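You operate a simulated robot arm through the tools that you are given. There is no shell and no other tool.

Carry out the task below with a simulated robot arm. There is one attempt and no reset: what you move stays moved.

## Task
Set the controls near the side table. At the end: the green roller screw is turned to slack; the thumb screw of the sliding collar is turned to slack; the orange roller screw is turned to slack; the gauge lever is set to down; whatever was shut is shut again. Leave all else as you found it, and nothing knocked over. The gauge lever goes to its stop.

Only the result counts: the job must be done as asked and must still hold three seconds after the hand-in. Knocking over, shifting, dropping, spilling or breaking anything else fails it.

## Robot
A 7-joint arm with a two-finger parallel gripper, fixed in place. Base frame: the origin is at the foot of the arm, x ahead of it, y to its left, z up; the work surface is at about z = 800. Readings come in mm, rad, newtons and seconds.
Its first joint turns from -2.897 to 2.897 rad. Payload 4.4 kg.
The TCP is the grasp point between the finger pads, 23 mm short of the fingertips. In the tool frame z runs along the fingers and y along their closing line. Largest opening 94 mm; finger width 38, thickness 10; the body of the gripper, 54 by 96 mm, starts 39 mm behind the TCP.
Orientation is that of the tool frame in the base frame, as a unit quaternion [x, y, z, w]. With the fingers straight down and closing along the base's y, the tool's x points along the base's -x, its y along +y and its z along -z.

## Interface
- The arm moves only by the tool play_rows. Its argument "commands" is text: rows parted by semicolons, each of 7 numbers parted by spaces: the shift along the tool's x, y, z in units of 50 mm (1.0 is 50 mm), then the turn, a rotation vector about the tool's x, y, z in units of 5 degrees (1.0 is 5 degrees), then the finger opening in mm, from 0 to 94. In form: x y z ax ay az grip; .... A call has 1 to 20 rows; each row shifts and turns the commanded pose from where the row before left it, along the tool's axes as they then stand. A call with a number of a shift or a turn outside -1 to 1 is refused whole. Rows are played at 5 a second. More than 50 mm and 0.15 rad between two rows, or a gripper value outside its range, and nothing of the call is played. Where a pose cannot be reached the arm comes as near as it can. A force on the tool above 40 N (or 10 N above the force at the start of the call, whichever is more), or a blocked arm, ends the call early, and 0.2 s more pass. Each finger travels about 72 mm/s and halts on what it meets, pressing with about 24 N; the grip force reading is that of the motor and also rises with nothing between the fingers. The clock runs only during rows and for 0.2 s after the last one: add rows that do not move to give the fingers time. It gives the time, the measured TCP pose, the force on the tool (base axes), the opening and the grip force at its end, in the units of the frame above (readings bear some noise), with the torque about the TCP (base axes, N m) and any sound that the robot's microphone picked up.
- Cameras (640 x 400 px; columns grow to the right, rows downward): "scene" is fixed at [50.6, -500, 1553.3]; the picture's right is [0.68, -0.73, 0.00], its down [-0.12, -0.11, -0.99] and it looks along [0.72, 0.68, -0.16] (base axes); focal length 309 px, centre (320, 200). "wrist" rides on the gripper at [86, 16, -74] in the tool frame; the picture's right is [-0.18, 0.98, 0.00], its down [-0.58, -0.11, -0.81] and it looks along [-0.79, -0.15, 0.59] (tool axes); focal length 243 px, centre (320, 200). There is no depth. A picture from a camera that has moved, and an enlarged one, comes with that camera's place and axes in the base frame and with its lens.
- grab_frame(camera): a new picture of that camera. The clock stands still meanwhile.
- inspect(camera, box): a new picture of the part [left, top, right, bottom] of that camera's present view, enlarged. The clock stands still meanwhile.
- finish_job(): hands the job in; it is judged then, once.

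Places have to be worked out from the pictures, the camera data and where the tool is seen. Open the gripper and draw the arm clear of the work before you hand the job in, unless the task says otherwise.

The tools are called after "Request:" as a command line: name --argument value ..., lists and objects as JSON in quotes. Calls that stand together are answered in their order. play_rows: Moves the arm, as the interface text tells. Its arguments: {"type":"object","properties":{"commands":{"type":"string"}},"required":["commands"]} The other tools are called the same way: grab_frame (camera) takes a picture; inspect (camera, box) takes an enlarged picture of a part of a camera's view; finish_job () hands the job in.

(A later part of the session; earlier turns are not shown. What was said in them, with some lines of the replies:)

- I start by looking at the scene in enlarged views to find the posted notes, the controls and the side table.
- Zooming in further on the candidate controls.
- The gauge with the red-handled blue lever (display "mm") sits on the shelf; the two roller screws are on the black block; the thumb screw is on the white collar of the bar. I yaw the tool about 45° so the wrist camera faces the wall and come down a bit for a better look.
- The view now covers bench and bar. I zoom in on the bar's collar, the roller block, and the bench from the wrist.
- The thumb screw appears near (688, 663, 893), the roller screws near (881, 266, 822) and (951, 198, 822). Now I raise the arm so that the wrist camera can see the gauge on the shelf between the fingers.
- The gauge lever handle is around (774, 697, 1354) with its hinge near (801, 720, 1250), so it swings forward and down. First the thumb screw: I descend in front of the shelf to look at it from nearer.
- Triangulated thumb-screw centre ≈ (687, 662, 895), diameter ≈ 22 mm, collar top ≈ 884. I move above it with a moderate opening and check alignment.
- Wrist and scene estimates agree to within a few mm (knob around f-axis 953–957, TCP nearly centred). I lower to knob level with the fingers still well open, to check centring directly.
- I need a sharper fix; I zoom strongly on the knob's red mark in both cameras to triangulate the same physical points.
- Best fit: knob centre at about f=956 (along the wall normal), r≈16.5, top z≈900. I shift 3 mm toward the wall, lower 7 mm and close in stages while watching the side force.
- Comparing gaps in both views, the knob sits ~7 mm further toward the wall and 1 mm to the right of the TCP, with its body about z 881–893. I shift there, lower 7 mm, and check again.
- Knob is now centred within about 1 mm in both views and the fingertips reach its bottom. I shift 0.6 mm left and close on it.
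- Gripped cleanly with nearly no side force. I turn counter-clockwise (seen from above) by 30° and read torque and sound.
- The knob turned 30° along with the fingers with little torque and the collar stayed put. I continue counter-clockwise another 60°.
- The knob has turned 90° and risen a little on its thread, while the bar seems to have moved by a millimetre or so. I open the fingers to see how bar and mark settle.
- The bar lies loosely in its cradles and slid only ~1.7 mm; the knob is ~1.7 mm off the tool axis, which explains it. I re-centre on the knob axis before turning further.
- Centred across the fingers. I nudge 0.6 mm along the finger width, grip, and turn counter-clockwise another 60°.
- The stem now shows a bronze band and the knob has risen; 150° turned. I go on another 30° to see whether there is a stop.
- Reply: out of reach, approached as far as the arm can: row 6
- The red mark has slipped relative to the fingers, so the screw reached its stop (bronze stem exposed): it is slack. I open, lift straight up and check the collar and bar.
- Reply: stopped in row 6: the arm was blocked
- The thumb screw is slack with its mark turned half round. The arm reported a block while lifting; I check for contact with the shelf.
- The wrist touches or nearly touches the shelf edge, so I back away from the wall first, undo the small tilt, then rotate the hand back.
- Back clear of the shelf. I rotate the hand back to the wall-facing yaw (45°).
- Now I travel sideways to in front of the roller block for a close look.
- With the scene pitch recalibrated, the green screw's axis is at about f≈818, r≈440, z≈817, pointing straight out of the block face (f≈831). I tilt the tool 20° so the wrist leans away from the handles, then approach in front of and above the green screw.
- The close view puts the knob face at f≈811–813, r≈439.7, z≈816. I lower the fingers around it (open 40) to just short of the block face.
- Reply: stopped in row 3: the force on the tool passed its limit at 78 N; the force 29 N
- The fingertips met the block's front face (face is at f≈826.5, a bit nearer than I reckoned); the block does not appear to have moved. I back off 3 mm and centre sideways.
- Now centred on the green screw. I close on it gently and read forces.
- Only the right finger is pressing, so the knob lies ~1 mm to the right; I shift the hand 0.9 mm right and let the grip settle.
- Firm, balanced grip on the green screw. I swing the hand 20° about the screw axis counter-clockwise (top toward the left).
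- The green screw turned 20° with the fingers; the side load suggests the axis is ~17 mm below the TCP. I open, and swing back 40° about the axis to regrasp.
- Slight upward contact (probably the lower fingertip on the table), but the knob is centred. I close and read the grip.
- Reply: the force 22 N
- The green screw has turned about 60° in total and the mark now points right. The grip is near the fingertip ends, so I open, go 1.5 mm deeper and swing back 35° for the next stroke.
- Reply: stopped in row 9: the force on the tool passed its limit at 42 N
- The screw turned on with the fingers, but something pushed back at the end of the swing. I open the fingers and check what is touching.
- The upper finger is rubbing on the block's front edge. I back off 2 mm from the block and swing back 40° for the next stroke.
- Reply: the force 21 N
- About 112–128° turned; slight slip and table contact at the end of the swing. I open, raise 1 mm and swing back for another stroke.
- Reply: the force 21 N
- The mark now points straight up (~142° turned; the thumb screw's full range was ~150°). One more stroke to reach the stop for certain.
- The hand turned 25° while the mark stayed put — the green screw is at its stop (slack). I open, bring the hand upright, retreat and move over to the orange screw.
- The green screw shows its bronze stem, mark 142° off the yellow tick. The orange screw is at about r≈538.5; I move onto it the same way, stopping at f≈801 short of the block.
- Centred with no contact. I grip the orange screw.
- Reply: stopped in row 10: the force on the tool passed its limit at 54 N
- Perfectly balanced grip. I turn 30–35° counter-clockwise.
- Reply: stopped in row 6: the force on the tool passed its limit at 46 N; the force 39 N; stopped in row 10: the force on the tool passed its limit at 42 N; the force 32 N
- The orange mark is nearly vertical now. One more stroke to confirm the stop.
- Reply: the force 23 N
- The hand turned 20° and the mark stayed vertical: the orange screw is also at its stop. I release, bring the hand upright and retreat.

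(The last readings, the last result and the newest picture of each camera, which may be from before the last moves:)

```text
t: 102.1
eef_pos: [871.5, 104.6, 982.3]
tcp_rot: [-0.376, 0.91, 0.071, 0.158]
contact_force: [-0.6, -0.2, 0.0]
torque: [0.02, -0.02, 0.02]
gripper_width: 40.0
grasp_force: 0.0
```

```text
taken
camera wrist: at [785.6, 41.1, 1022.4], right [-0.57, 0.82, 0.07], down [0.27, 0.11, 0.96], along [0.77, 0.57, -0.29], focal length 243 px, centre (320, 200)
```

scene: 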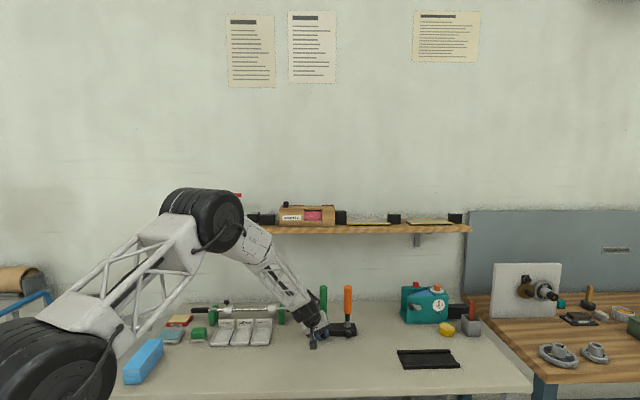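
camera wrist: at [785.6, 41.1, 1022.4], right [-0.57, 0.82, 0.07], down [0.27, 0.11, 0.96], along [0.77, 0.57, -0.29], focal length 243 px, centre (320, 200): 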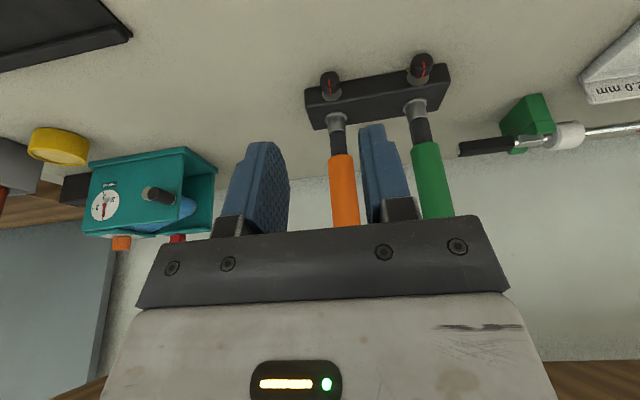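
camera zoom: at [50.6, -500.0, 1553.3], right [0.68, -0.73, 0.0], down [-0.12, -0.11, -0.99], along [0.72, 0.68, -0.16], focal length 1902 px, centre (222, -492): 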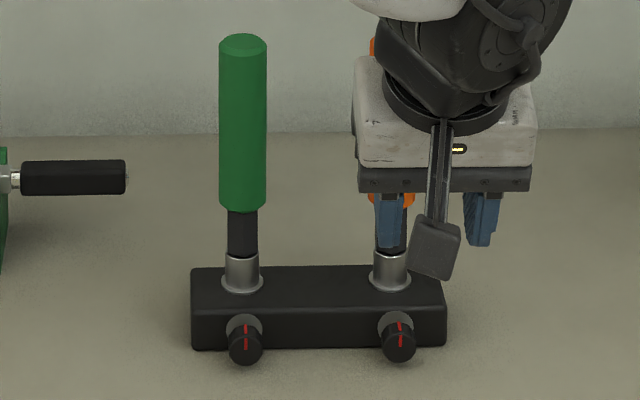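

Request:
inspect --camera "scene" --box '[316, 322, 360, 344]'

Request:
inspect --camera "wrist" --box '[300, 45, 460, 135]'

Request:
inspect --camera "scene" --box '[160, 180, 320, 250]'

```text
14.55 times, centred on (338, 333) of scene
camera zoom: at [50.6, -500.0, 1553.3], right [0.68, -0.73, 0.0], down [-0.12, -0.11, -0.99], along [0.72, 0.68, -0.16], focal length 4496 px, centre (58, -1734)
```

zoom: 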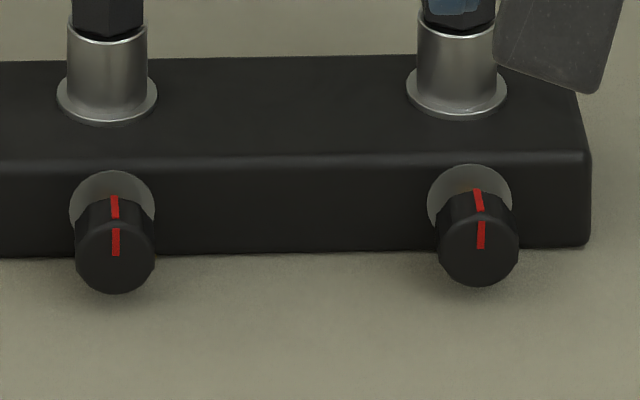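

```text
4.00 times, centred on (380, 90) of wrist
camera zoom: at [785.6, 41.1, 1022.4], right [-0.57, 0.82, 0.07], down [0.27, 0.11, 0.96], along [0.77, 0.57, -0.29], focal length 970 px, centre (80, 640)
```

zoom: 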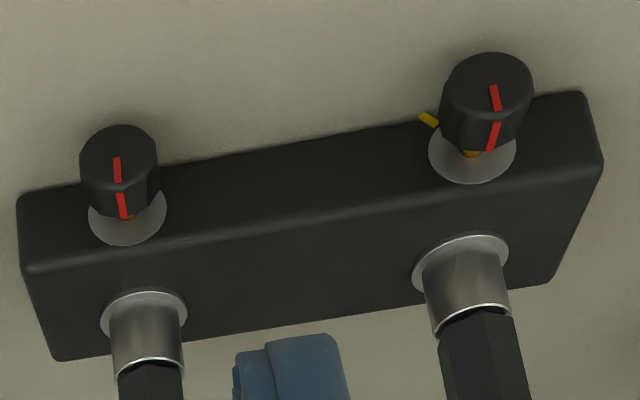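

```text
4.00 times, centred on (240, 215) of scene
camera zoom: at [50.6, -500.0, 1553.3], right [0.68, -0.73, 0.0], down [-0.12, -0.11, -0.99], along [0.72, 0.68, -0.16], focal length 1236 px, centre (640, 140)
```

zoom: 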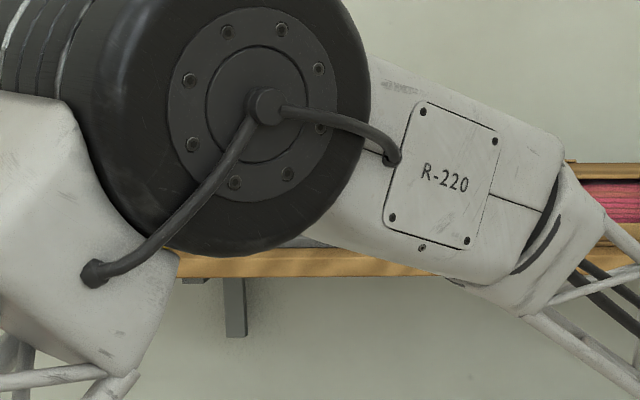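

Both roller screws show identical slack positions, nothing moved. Now the gauge: I rise and travel left in front of the shelf for a close look at the lever.

Request:
play_rows --commands "-0.285 0.417 -0.784 0 0 0 40;-0.285 0.417 -0.784 0 0 0 40;-0.285 0.417 -0.784 0 0 0 40;-0.285 0.417 -0.784 0 0 0 40;-0.285 0.417 -0.784 0 0 0 40;-0.285 0.417 -0.784 0 0 0 20;-0.285 0.417 -0.784 0 0 0 0;-0.285 0.417 -0.784 0 0 0 0;-0.285 0.417 -0.784 0 0 0 0;-0.285 0.417 -0.784 0 0 0 0;-0.285 0.417 -0.784 0 0 0 0;-0.285 0.417 -0.784 0 0 0 0;-0.43 0.678 0.157 0 0 0 0;-0.43 0.678 0.157 0 0 0 0;-0.43 0.678 0.157 0 0 0 0;-0.43 0.678 0.157 0 0 0 0;-0.43 0.678 0.157 0 0 0 0;-0.43 0.678 0.157 0 0 0 0;-0.43 0.678 0.157 0 0 0 0;0 0 0 0 0 0 0"

Request:
grab_frame --camera "wrist"

Request:
grab_frame --camera "scene"

```text
t: 106.3
eef_pos: [643.9, 561.7, 1486.6]
tcp_rot: [-0.376, 0.91, 0.07, 0.16]
contact_force: [0.5, 0.0, -0.4]
torque: [0.01, -0.02, 0.0]
gripper_width: 0.1
grasp_force: 24.0
```

```text
taken
camera wrist: at [556.3, 498.3, 1527.3], right [-0.57, 0.82, 0.07], down [0.27, 0.11, 0.96], along [0.77, 0.57, -0.29], focal length 243 px, centre (320, 200)
```

wrist: 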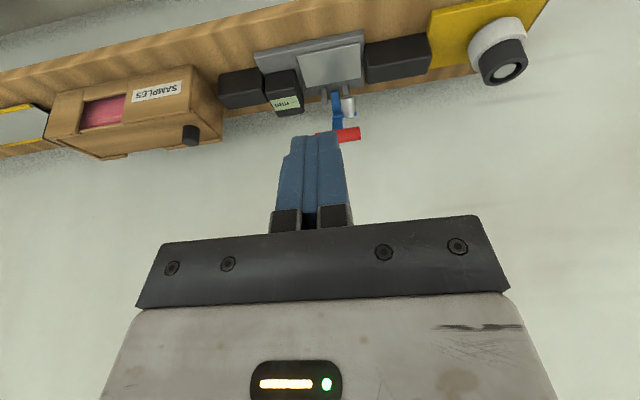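

```text
taken
```

scene: 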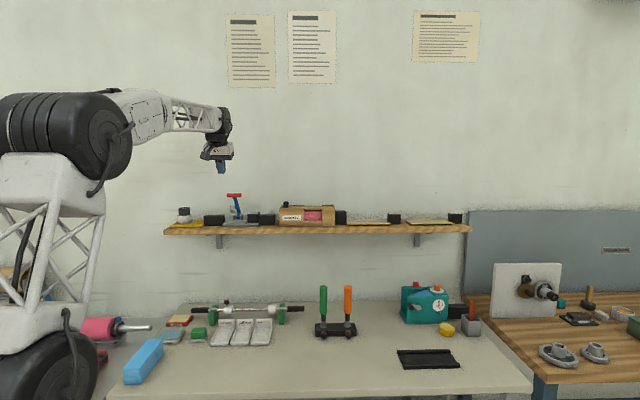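

Request:
inspect --camera "wrist" --box '[250, 25, 430, 150]'

Request:
inspect --camera "scene" --box '[205, 150, 275, 232]'

```text
3.20 times, centred on (340, 88) of wrist
camera zoom: at [556.3, 498.3, 1527.3], right [-0.57, 0.82, 0.07], down [0.27, 0.11, 0.96], along [0.77, 0.57, -0.29], focal length 776 px, centre (256, 560)
```

zoom: 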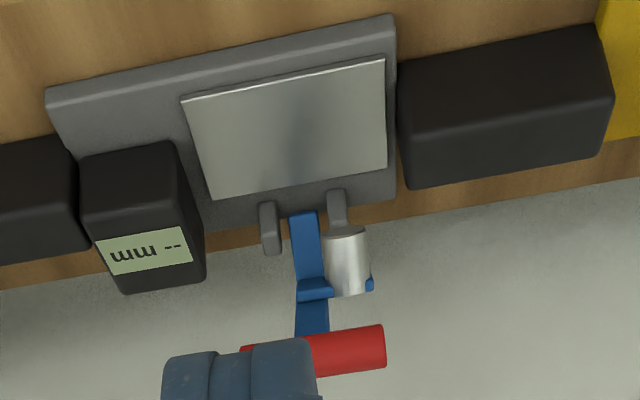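

```text
4.88 times, centred on (240, 191) of scene
camera zoom: at [50.6, -500.0, 1553.3], right [0.68, -0.73, 0.0], down [-0.12, -0.11, -0.99], along [0.72, 0.68, -0.16], focal length 1508 px, centre (710, 244)
```

zoom: 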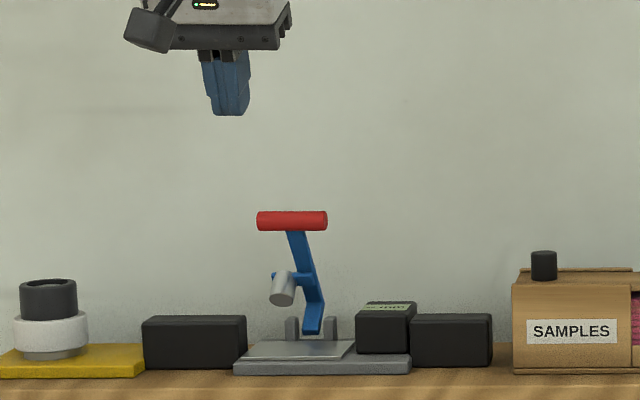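

The handle is at about f=1036, r=56.5, z=1353. I tilt the tool to 45° so the closed fingers can reach over and behind the handle, and advance above it.

Request:
play_rows --commands "0 0 0 0 -1 0 0;0 0 0 0 -1 0 0;0 0 0 0 -1 0 0;0 0 0 0 -1 0 0;0 0 0 0 -1 0 0;-0.63 0.008 0.63 0 0 0 0;-0.63 0.008 0.63 0 0 0 0;-0.63 0.008 0.63 0 0 0 0;-0.63 0.008 0.63 0 0 0 0;0 0 0 0 0 0 0"

Request:
inspect --camera "scene" --box '[195, 140, 285, 240]'

Request:
grab_frame --camera "wrist"

```text
t: 108.5
eef_pos: [764.7, 686.8, 1487.9]
tcp_rot: [-0.353, 0.854, 0.15, 0.352]
contact_force: [0.7, -0.3, 0.0]
torque: [0.0, 0.0, 0.01]
gripper_width: 0.0
grasp_force: 24.1
```

```text
4.00 times, centred on (240, 190) of scene
camera zoom: at [50.6, -500.0, 1553.3], right [0.68, -0.73, 0.0], down [-0.12, -0.11, -0.99], along [0.72, 0.68, -0.16], focal length 1236 px, centre (640, 240)
```

zoom: 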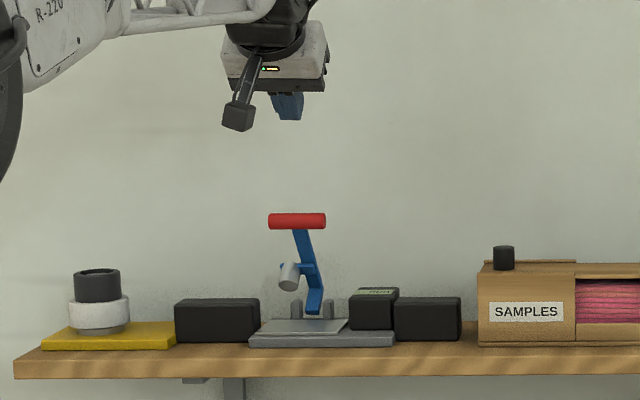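

```text
taken
camera wrist: at [672.6, 618.1, 1480.2], right [-0.6, 0.79, 0.14], down [-0.03, -0.2, 0.98], along [0.8, 0.59, 0.14], focal length 243 px, centre (320, 200)
```

wrist: 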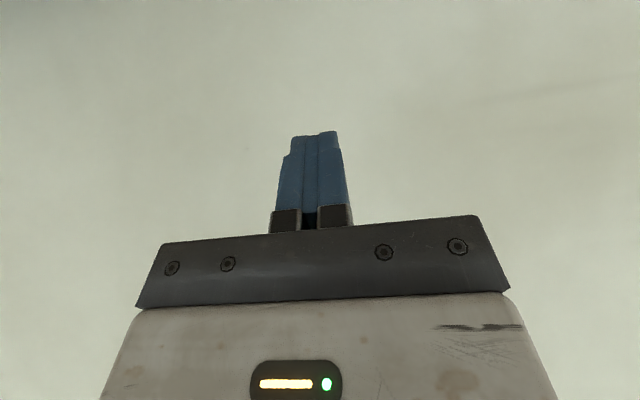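

Request:
play_rows --commands "0.335 -0.009 0.617 0 0 0 0;0.335 -0.009 0.617 0 0 0 0;0 0 0 0 0 0 0"

Request:
inspect --camera "scene" --box '[205, 165, 265, 230]'

```text
t: 109.3
eef_pos: [778.9, 700.7, 1420.7]
tcp_rot: [-0.353, 0.854, 0.15, 0.351]
contact_force: [0.2, 0.2, 0.6]
torque: [-0.01, -0.04, -0.01]
gripper_width: 0.0
grasp_force: 23.4
```

```text
6.15 times, centred on (235, 198) of scene
camera zoom: at [50.6, -500.0, 1553.3], right [0.68, -0.73, 0.0], down [-0.12, -0.11, -0.99], along [0.72, 0.68, -0.16], focal length 1902 px, centre (843, 215)
```

zoom: 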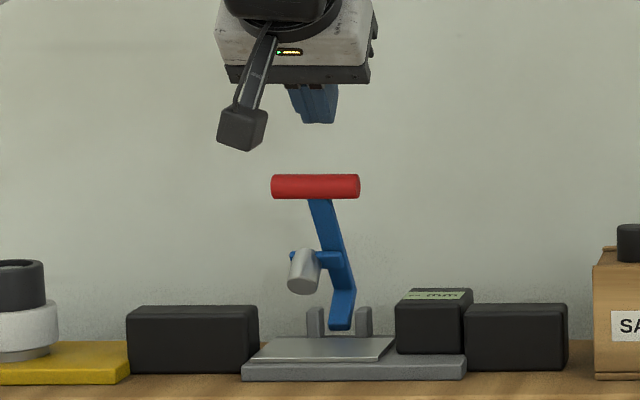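

Request:
play_rows --commands "0.338 -0.02 0.616 0 0 0 0;0 0 0 0 0 0 0"

Request:
inspect --camera "scene" --box '[205, 165, 265, 230]'

Request:
grab_frame --camera "wrist"

```text
t: 109.9
eef_pos: [786.2, 705.8, 1389.1]
tcp_rot: [-0.352, 0.854, 0.15, 0.352]
contact_force: [-0.5, 0.1, 0.3]
torque: [-0.03, -0.01, 0.01]
gripper_width: 0.1
grasp_force: 23.8
```

```text
6.15 times, centred on (235, 198) of scene
camera zoom: at [50.6, -500.0, 1553.3], right [0.68, -0.73, 0.0], down [-0.12, -0.11, -0.99], along [0.72, 0.68, -0.16], focal length 1902 px, centre (843, 215)
```

zoom: 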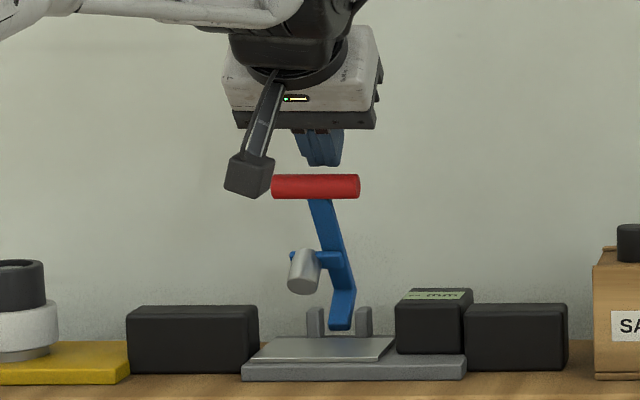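

```text
taken
camera wrist: at [694.7, 637.6, 1380.5], right [-0.6, 0.79, 0.14], down [-0.03, -0.2, 0.98], along [0.8, 0.59, 0.14], focal length 243 px, centre (320, 200)
```

wrist: 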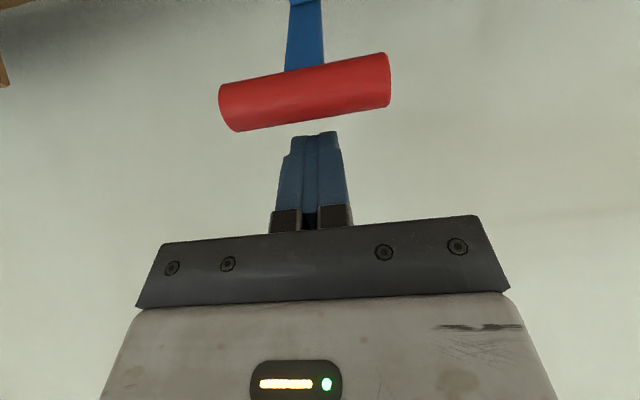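

The handle lies 9 mm ahead of the finger's pulling side (tool x≈37, z≈14). I push along tool +x (back and down) in small steps, watching the force.

Request:
play_rows --commands "0.2 0 0 0 0 0 0;0.16 0 0 0 0 0 0;0.16 0 0 0 0 0 0;0.16 0 0 0 0 0 0;0.16 0 0 0 0 0 0;0.16 0 0 0 0 0 0"

Request:
inspect --camera "scene" --box '[205, 165, 265, 230]'

Request:
grab_frame --camera "wrist"

```text
t: 111.3
eef_pos: [764.1, 682.5, 1350.8]
tcp_rot: [-0.353, 0.854, 0.151, 0.353]
contact_force: [1.4, -0.1, 1.2]
torque: [0.0, 0.02, 0.04]
gripper_width: 0.0
grasp_force: 24.2
```

```text
6.15 times, centred on (235, 198) of scene
camera zoom: at [50.6, -500.0, 1553.3], right [0.68, -0.73, 0.0], down [-0.12, -0.11, -0.99], along [0.72, 0.68, -0.16], focal length 1902 px, centre (843, 215)
```

zoom: 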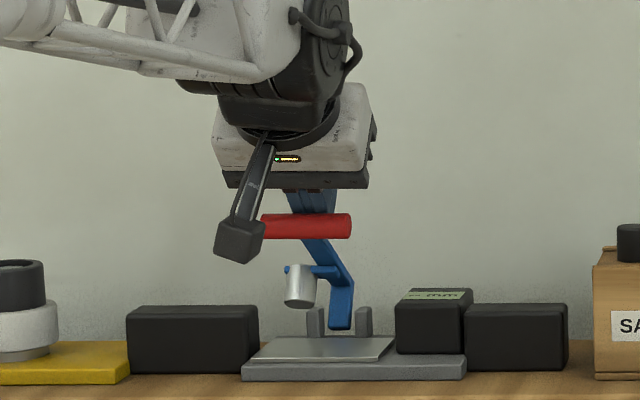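

```text
taken
camera wrist: at [671.8, 613.7, 1343.5], right [-0.6, 0.79, 0.14], down [-0.03, -0.2, 0.98], along [0.8, 0.59, 0.14], focal length 243 px, centre (320, 200)
```

wrist: 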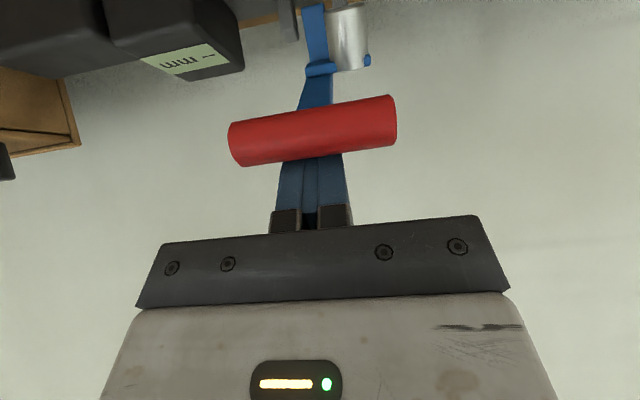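

The lever follows easily (~49° now). I keep pushing along the same direction.

Request:
play_rows --commands "0.16 0 0 0 0 0 0;0.16 0 0 0 0 0 0;0.16 0 0 0 0 0 0;0.14 0 0 0 0 0 0;0.12 0 0 0 0 0 0"

Request:
inspect --camera "scene" --box '[205, 165, 265, 230]'

Request:
grab_frame --camera "wrist"

```text
t: 112.5
eef_pos: [746.5, 664.0, 1324.3]
tcp_rot: [-0.353, 0.854, 0.15, 0.352]
contact_force: [1.3, 0.2, 1.1]
torque: [0.0, -0.03, 0.01]
gripper_width: 0.0
grasp_force: 23.9
```

```text
6.15 times, centred on (235, 198) of scene
camera zoom: at [50.6, -500.0, 1553.3], right [0.68, -0.73, 0.0], down [-0.12, -0.11, -0.99], along [0.72, 0.68, -0.16], focal length 1902 px, centre (843, 215)
```

zoom: 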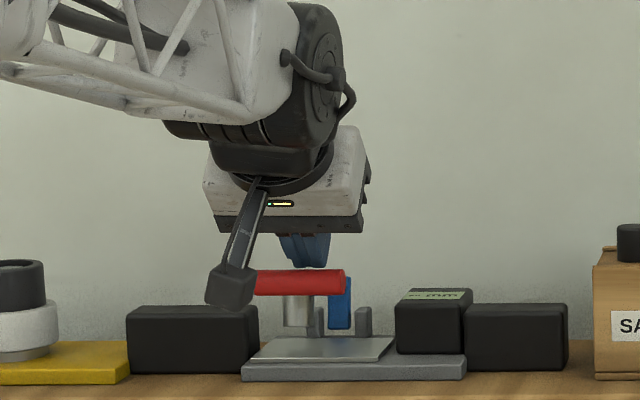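

```text
taken
camera wrist: at [654.2, 595.3, 1317.3], right [-0.6, 0.79, 0.14], down [-0.03, -0.2, 0.98], along [0.8, 0.59, 0.14], focal length 243 px, centre (320, 200)
```

wrist: 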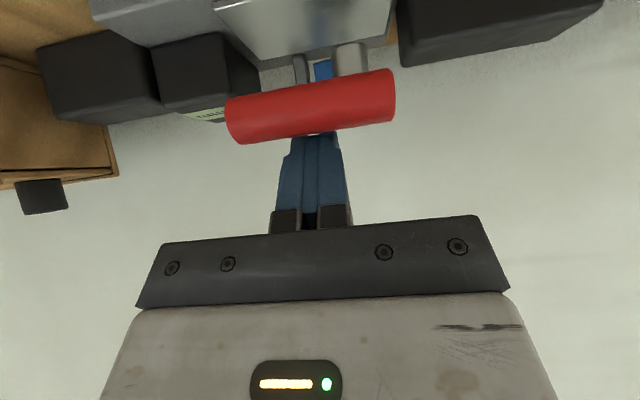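

Lever at about 25° now. I press on in 5 mm steps, more downward, until the force shows the stop.

Request:
play_rows --commands "0.091 0 0.042 0 0 0 0;0.091 0 0.042 0 0 0 0;0.091 0 0.042 0 0 0 0;0.091 0 0.042 0 0 0 0"

Request:
inspect --camera "scene" --box '[205, 165, 265, 230]'

Request:
grab_frame --camera "wrist"

```text
t: 113.5
eef_pos: [742.5, 658.4, 1306.7]
tcp_rot: [-0.353, 0.853, 0.151, 0.353]
contact_force: [1.3, 0.7, 6.7]
torque: [0.06, -0.06, 0.01]
gripper_width: 0.0
grasp_force: 23.8
```

```text
6.15 times, centred on (235, 198) of scene
camera zoom: at [50.6, -500.0, 1553.3], right [0.68, -0.73, 0.0], down [-0.12, -0.11, -0.99], along [0.72, 0.68, -0.16], focal length 1902 px, centre (843, 215)
```

zoom: 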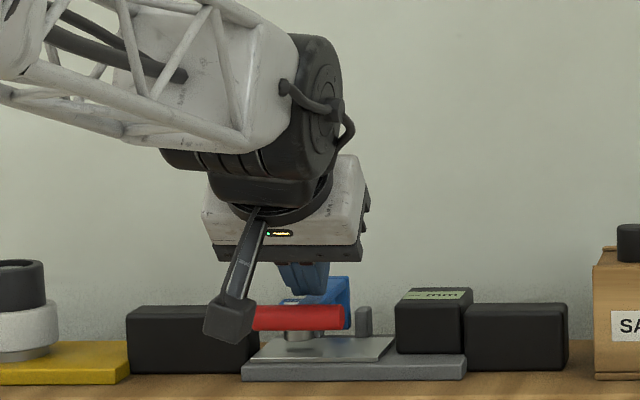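

```text
taken
camera wrist: at [649.7, 590.6, 1298.8], right [-0.6, 0.79, 0.14], down [-0.03, -0.2, 0.98], along [0.8, 0.59, 0.14], focal length 243 px, centre (320, 200)
```

wrist: 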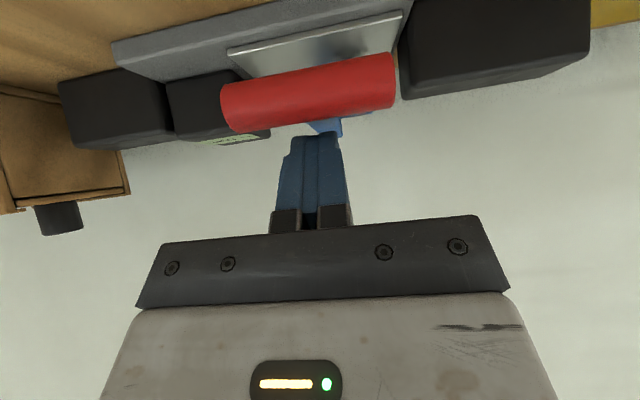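

Nearly down; the fingertips now bear on the blue arm. I press straight down in small steps until it stops.

Request:
play_rows --commands "0.0424 0 0.0424 0 0 0 0;0.0424 0 0.0424 0 0 0 0;0.0424 0 0.0424 0 0 0 0"

Request:
inspect --camera "scene" --box '[205, 165, 265, 230]'

```text
t: 114.3
eef_pos: [740.5, 659.3, 1305.5]
tcp_rot: [-0.352, 0.852, 0.151, 0.357]
contact_force: [1.4, -0.8, 13.9]
torque: [0.02, -0.08, 0.03]
gripper_width: 0.1
grasp_force: 24.0
stopped in row 3: the force on the tool passed its limit at 42 N (the readings are from after the stop); the commanded pose is now the measured one
```

```text
6.15 times, centred on (235, 198) of scene
camera zoom: at [50.6, -500.0, 1553.3], right [0.68, -0.73, 0.0], down [-0.12, -0.11, -0.99], along [0.72, 0.68, -0.16], focal length 1902 px, centre (843, 215)
```

zoom: 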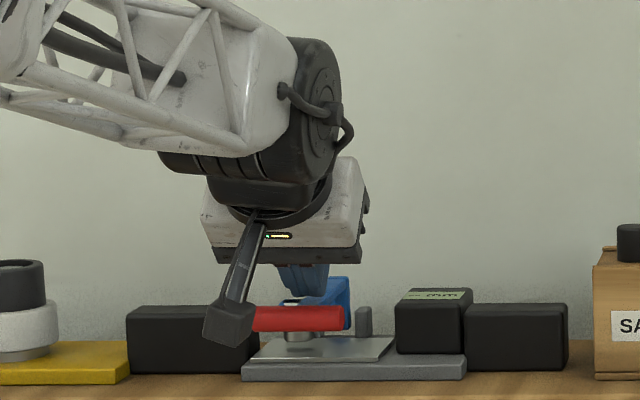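

Force rose to 42 N with no further travel: the lever is on its stop. I lift straight up off it and check that it stays down.

Request:
play_rows --commands "-0.1 0 -0.1 0 0 0 0;-0.4 0 -0.4 0 0 0 0;-0.6 0 -0.6 0 0 0 0;-0.65 0 -0.65 0 0 0 0;-0.65 0 -0.65 0 0 0 0;0 0 0 0 0 0 0"

Request:
inspect --camera "scene" --box '[205, 165, 265, 230]'

Request:
grab_frame --camera "wrist"

```text
t: 115.7
eef_pos: [743.5, 657.2, 1477.6]
tcp_rot: [-0.352, 0.852, 0.151, 0.356]
contact_force: [0.3, 0.2, -0.8]
torque: [-0.02, -0.01, -0.03]
gripper_width: 0.0
grasp_force: 24.0
```

```text
6.15 times, centred on (235, 198) of scene
camera zoom: at [50.6, -500.0, 1553.3], right [0.68, -0.73, 0.0], down [-0.12, -0.11, -0.99], along [0.72, 0.68, -0.16], focal length 1902 px, centre (843, 215)
```

zoom: 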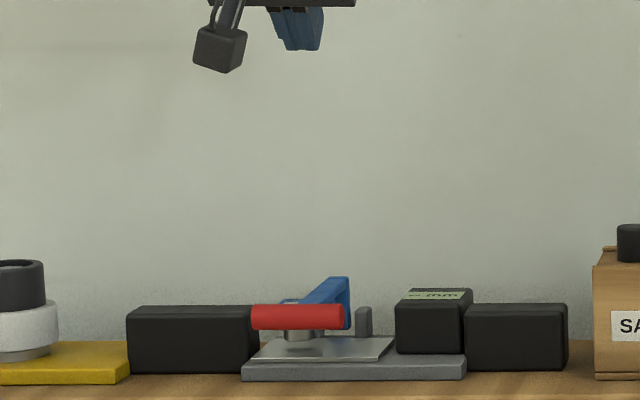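

```text
taken
camera wrist: at [651.4, 587.8, 1468.6], right [-0.6, 0.79, 0.14], down [-0.04, -0.2, 0.98], along [0.8, 0.59, 0.15], focal length 243 px, centre (320, 200)
```

wrist: 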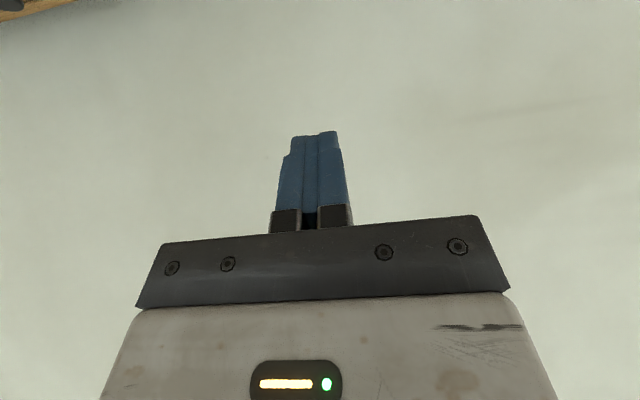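

Request:
inspect --camera "scene" --box '[222, 203, 256, 227]'

Request:
inspect --camera "scene" --box '[185, 295, 310, 360]'

Request:
inspect --camera "scene" --box '[205, 280, 255, 315]'

Request:
grab_frame --camera "scene"

```text
16.00 times, centred on (239, 215) of scene
camera zoom: at [50.6, -500.0, 1553.3], right [0.68, -0.73, 0.0], down [-0.12, -0.11, -0.99], along [0.72, 0.68, -0.16], focal length 4946 px, centre (1616, -40)
```

zoom: 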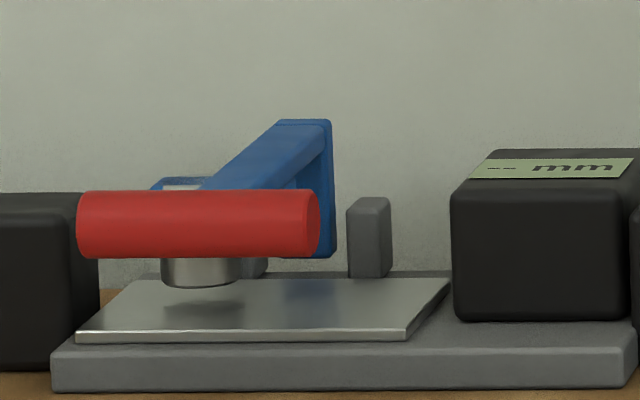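

```text
5.12 times, centred on (248, 328) of scene
camera zoom: at [50.6, -500.0, 1553.3], right [0.68, -0.73, 0.0], down [-0.12, -0.11, -0.99], along [0.72, 0.68, -0.16], focal length 1583 px, centre (691, -453)
```

zoom: 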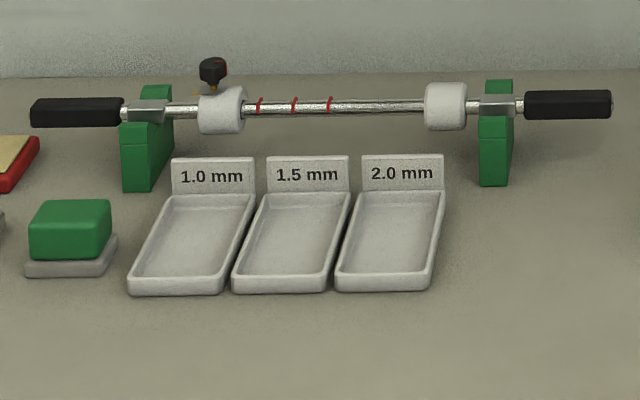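

```text
11.43 times, centred on (230, 298) of scene
camera zoom: at [50.6, -500.0, 1553.3], right [0.68, -0.73, 0.0], down [-0.12, -0.11, -0.99], along [0.72, 0.68, -0.16], focal length 3533 px, centre (1349, -914)
```

zoom: 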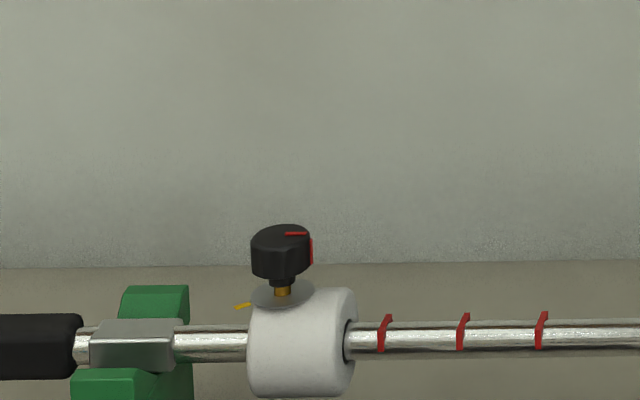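

```text
taken
```

scene: 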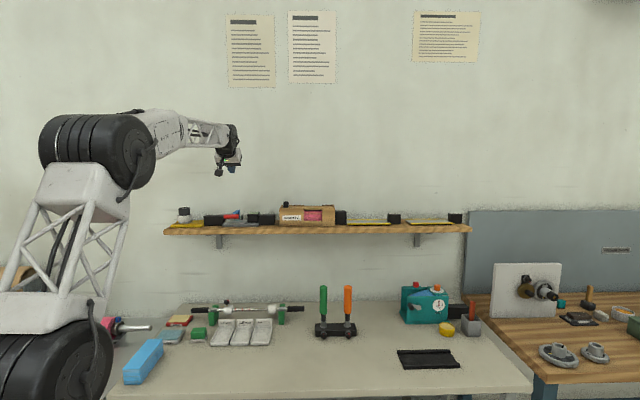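

The lever stays down, but the foot seems to have a small gap to the plate, so I verify by pressing directly on the handle, where the leverage is greater.

Request:
play_rows --commands "0.635 0.025 0.497 0 0 0 0;0.635 0.025 0.497 0 0 0 0;0.635 0.025 0.497 0 0 0 0;0.635 0.025 0.497 0 0 0 0;0 0 0 0 0 0 0"

Request:
inspect --camera "scene" --box '[215, 190, 263, 227]'

Request:
grab_frame --camera "wrist"

```text
t: 116.9
eef_pos: [725.9, 646.0, 1315.3]
tcp_rot: [-0.352, 0.852, 0.151, 0.356]
contact_force: [0.0, 0.9, -0.6]
torque: [0.0, 0.02, 0.03]
gripper_width: 0.0
grasp_force: 23.9
```

```text
10.81 times, centred on (239, 208) of scene
camera zoom: at [50.6, -500.0, 1553.3], right [0.68, -0.73, 0.0], down [-0.12, -0.11, -0.99], along [0.72, 0.68, -0.16], focal length 3342 px, centre (1196, 108)
```

zoom: 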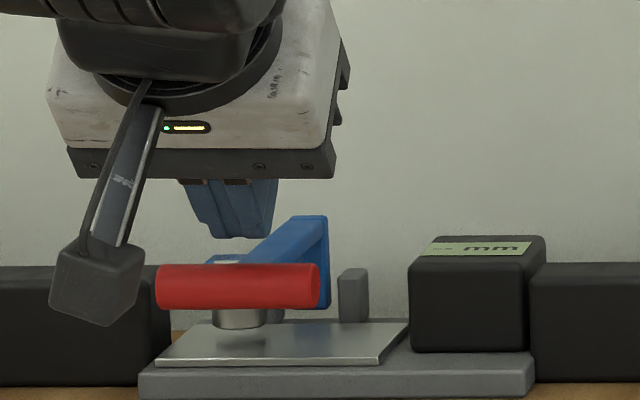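

```text
taken
camera wrist: at [634.5, 577.2, 1306.5], right [-0.6, 0.79, 0.14], down [-0.04, -0.2, 0.98], along [0.8, 0.59, 0.15], focal length 243 px, centre (320, 200)
```

wrist: 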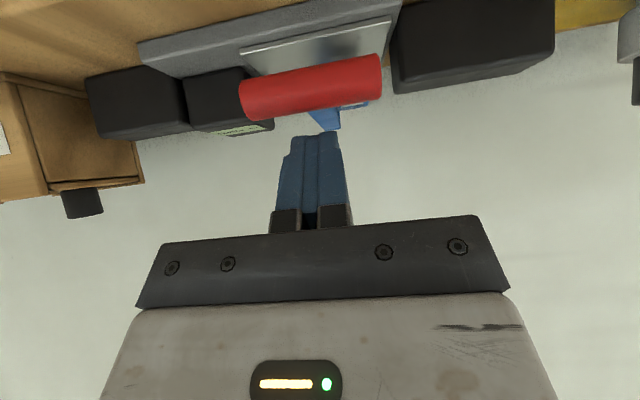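

The fingertips are right above the handle, ~10 mm clear. I press down in steps.

Request:
play_rows --commands "0.0424 0 0.0424 0 0 0 0;0.0424 0 0.0424 0 0 0 0;0.0424 0 0.0424 0 0 0 0;0.03 0 0.03 0 0 0 0;0.03 0 0.03 0 0 0 0;0.03 0 0.03 0 0 0 0"

Request:
inspect --camera "scene" --box '[215, 190, 263, 227]'

```text
t: 118.5
eef_pos: [723.4, 649.0, 1303.9]
tcp_rot: [-0.351, 0.851, 0.152, 0.359]
contact_force: [-2.4, -6.3, 16.0]
torque: [-0.08, 0.08, -0.01]
gripper_width: 0.1
grasp_force: 23.9
stopped in row 6: the force on the tool passed its limit at 41 N (the readings are from after the stop); the commanded pose is now the measured one
```

```text
10.81 times, centred on (239, 208) of scene
camera zoom: at [50.6, -500.0, 1553.3], right [0.68, -0.73, 0.0], down [-0.12, -0.11, -0.99], along [0.72, 0.68, -0.16], focal length 3342 px, centre (1196, 108)
```

zoom: 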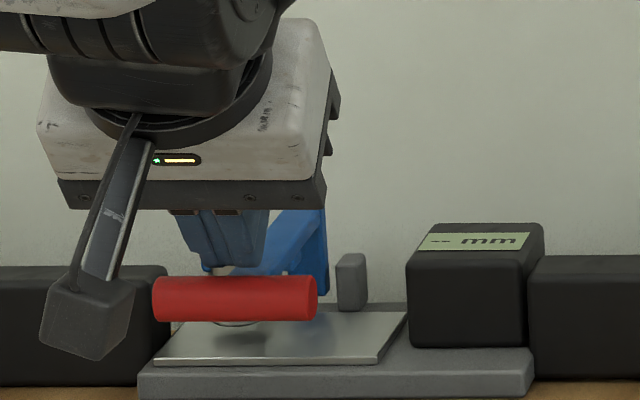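

Pressing the overhanging handle begins to tip the whole gauge forward, which proves the lever is at its stop already. I lift off at once and check the gauge settles back.

Request:
play_rows --commands "-0.03 0 -0.03 0 0 0 0;-0.03 0 -0.03 0 0 0 0;-0.06 0 -0.06 0 0 0 0;-0.2 0 -0.2 0 0 0 0;-0.6 0 -0.6 0 0 0 0;-0.6 0 -0.6 0 0 0 0;0 0 0 0 0 0 0"

Request:
inspect --camera "scene" --box '[215, 190, 263, 227]'

Request:
inspect --camera "scene" --box '[222, 203, 256, 227]'

```text
t: 120.1
eef_pos: [724.9, 646.8, 1406.5]
tcp_rot: [-0.351, 0.852, 0.151, 0.357]
contact_force: [-0.1, 0.1, -0.2]
torque: [0.01, 0.02, -0.02]
gripper_width: 0.0
grasp_force: 23.9
```

```text
10.81 times, centred on (239, 208) of scene
camera zoom: at [50.6, -500.0, 1553.3], right [0.68, -0.73, 0.0], down [-0.12, -0.11, -0.99], along [0.72, 0.68, -0.16], focal length 3342 px, centre (1196, 108)
```

zoom: 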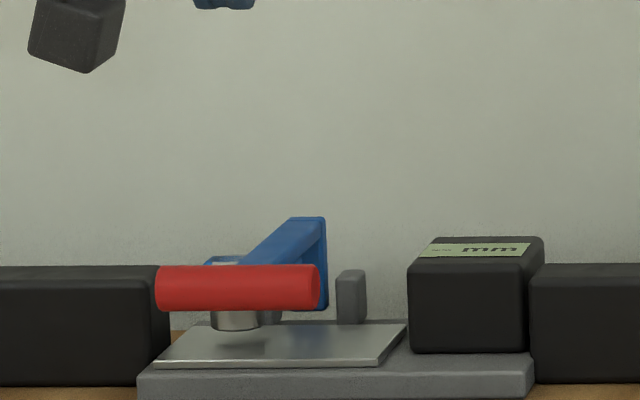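

```text
16.00 times, centred on (239, 215) of scene
camera zoom: at [50.6, -500.0, 1553.3], right [0.68, -0.73, 0.0], down [-0.12, -0.11, -0.99], along [0.72, 0.68, -0.16], focal length 4946 px, centre (1616, -40)
```

zoom: 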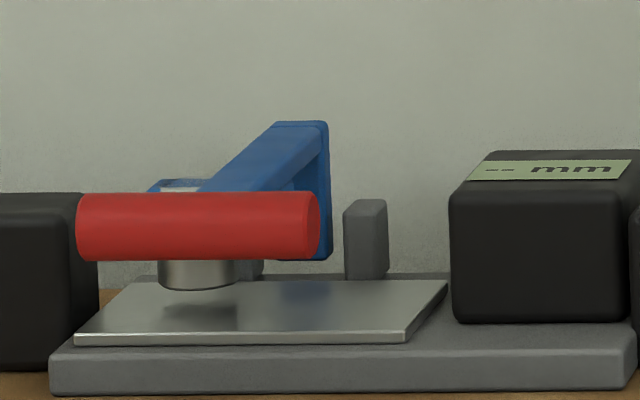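

The gauge settled back in place with the lever still fully down. I draw the arm back and up, straighten the tool and open the gripper.

Request:
play_rows --commands "-0.3 0 -0.5 0 0 0 0;0.3 0 -0.83 0 0 0 0;0.3 0 -0.83 0 0 0 0;0.3 0 -0.83 0 0 0 0;0.3 0 -0.83 0 0 0 40;0.3 0 -0.83 0 0 0 94;0.3 0 -0.83 0 0 0 94;0.3 0 -0.83 0 0 0 94;0.3 0 -0.83 0 0 0 94;0 0 0 0 1 0 94;0 0 0 0 1 0 94;0 0 0 0 1 0 94;0 0 0 0 1 0 94;0 0 0 0 1 0 94;0 0 0 0 1 0 94;0 0 0 0 1 0 94;0 0 0 0 1 0 94;0 0 0 0 1 0 94;0 0 0 0 0 0 94"

Request:
grab_frame --camera "scene"

Request:
grab_frame --camera "wrist"

```text
t: 124.1
eef_pos: [492.6, 413.5, 1582.1]
tcp_rot: [-0.382, 0.924, 0.006, 0.004]
contact_force: [-0.4, 0.1, -0.3]
torque: [-0.03, 0.01, -0.03]
gripper_width: 94.1
grasp_force: 0.2
```

```text
taken
```

scene: 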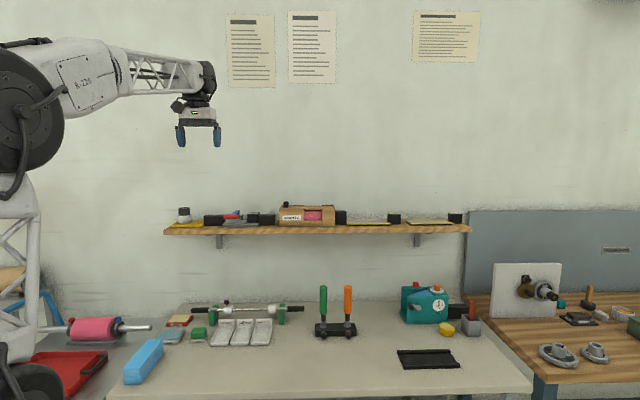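

```text
taken
camera wrist: at [419.7, 363.8, 1656.6], right [-0.57, 0.82, 0.01], down [0.49, 0.32, 0.81], along [0.67, 0.46, -0.58], focal length 243 px, centre (320, 200)
```

wrist: 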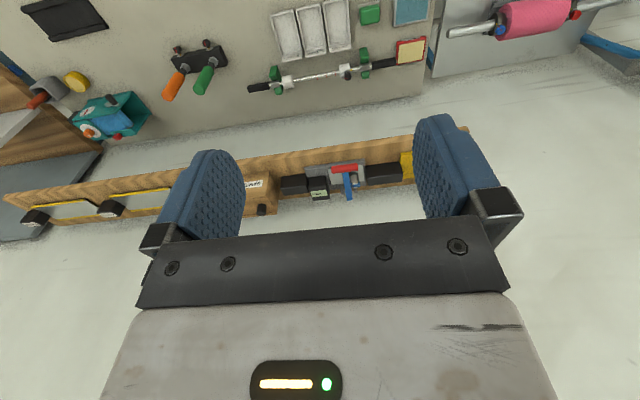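

Everything looks in order from afar; I make a last detailed check of gauge, screws and collar.

Request:
inspect --camera "wrist" --box '[270, 140, 420, 220]'

Request:
inspect --camera "scene" --box '[160, 185, 320, 250]'

Request:
inspect --camera "scene" --box '[300, 270, 490, 390]'

Request:
inspect --camera "scene" --box '[160, 280, 320, 380]'

```text
4.27 times, centred on (345, 180) of wrist
camera zoom: at [419.7, 363.8, 1656.6], right [-0.57, 0.82, 0.01], down [0.49, 0.32, 0.81], along [0.67, 0.46, -0.58], focal length 1035 px, centre (213, 285)
```

zoom: 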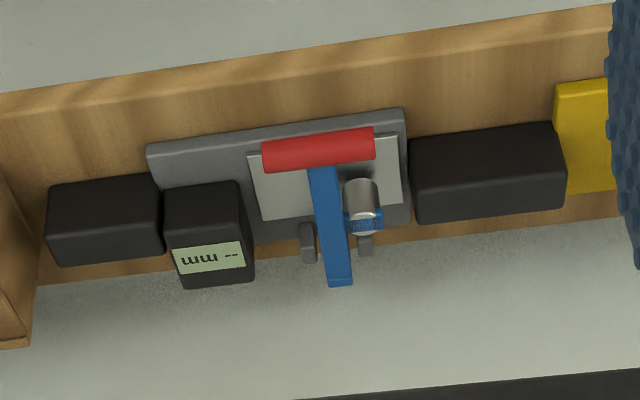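

```text
4.00 times, centred on (240, 218) of scene
camera zoom: at [50.6, -500.0, 1553.3], right [0.68, -0.73, 0.0], down [-0.12, -0.11, -0.99], along [0.72, 0.68, -0.16], focal length 1236 px, centre (640, 130)
```

zoom: 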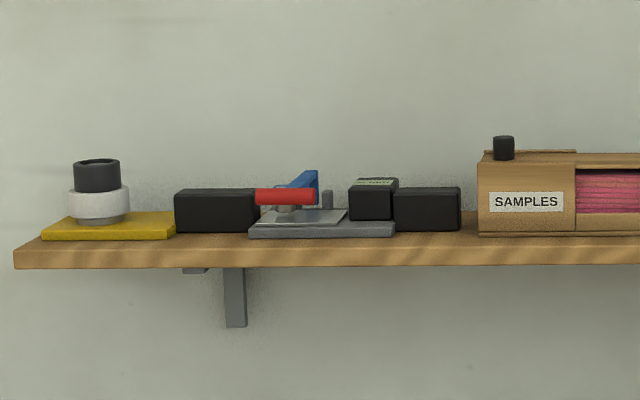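

```text
3.33 times, centred on (395, 330) of scene
camera zoom: at [50.6, -500.0, 1553.3], right [0.68, -0.73, 0.0], down [-0.12, -0.11, -0.99], along [0.72, 0.68, -0.16], focal length 1030 px, centre (70, -233)
```

zoom: 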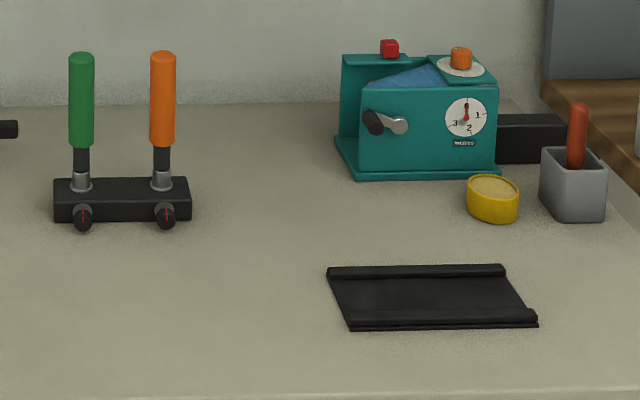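

```text
4.00 times, centred on (240, 330) of scene
camera zoom: at [50.6, -500.0, 1553.3], right [0.68, -0.73, 0.0], down [-0.12, -0.11, -0.99], along [0.72, 0.68, -0.16], focal length 1236 px, centre (640, -320)
```

zoom: 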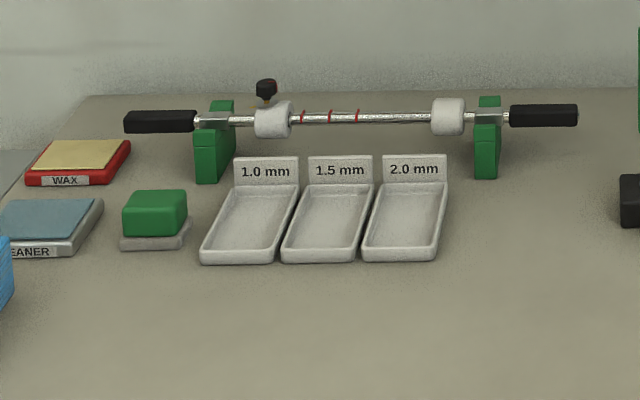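

All three screws show their slack position, with marks turned and bronze stems out. The gauge lever is down on its stop, the other things stand where they were, and nothing was left open. The gripper is open and the arm is clear, so I hand the job in.

Request:
finish_job

```text
The job is handed in.
```

I've handed the job in: all three screws are slack and the gauge lever is down. No verdict has come back.

- **Green and orange roller screws:** each is turned about 140° counter-clockwise to its stop, where the fingers slipped and the mark stayed put.
- **Thumb screw of the sliding collar:** it is turned about 150° to its stop. The bar lies loose in its cradles and slid about 1.7 mm. The collar moved less than 1 mm along the bar. I left both as they were rather than risk moving them further.
- **Gauge lever:** it is down against its stop. It took about 40 N on the arm without moving further. The foot still sits a little above the plate and the display reads "-- mm".
- **Gauge tipping:** when I pressed on the lever's handle to double-check, the whole gauge began to tip forward. I lifted off at once and it settled back within about 1 mm of where it started.
- **Bumps:** the fingers struck the roller block once at about 78 N, and the wrist stopped against or very near the shelf while lifting. I saw no shift of either afterwards.

I opened nothing that was shut, and nothing was knocked over. The gripper is open and the arm is clear of the work.
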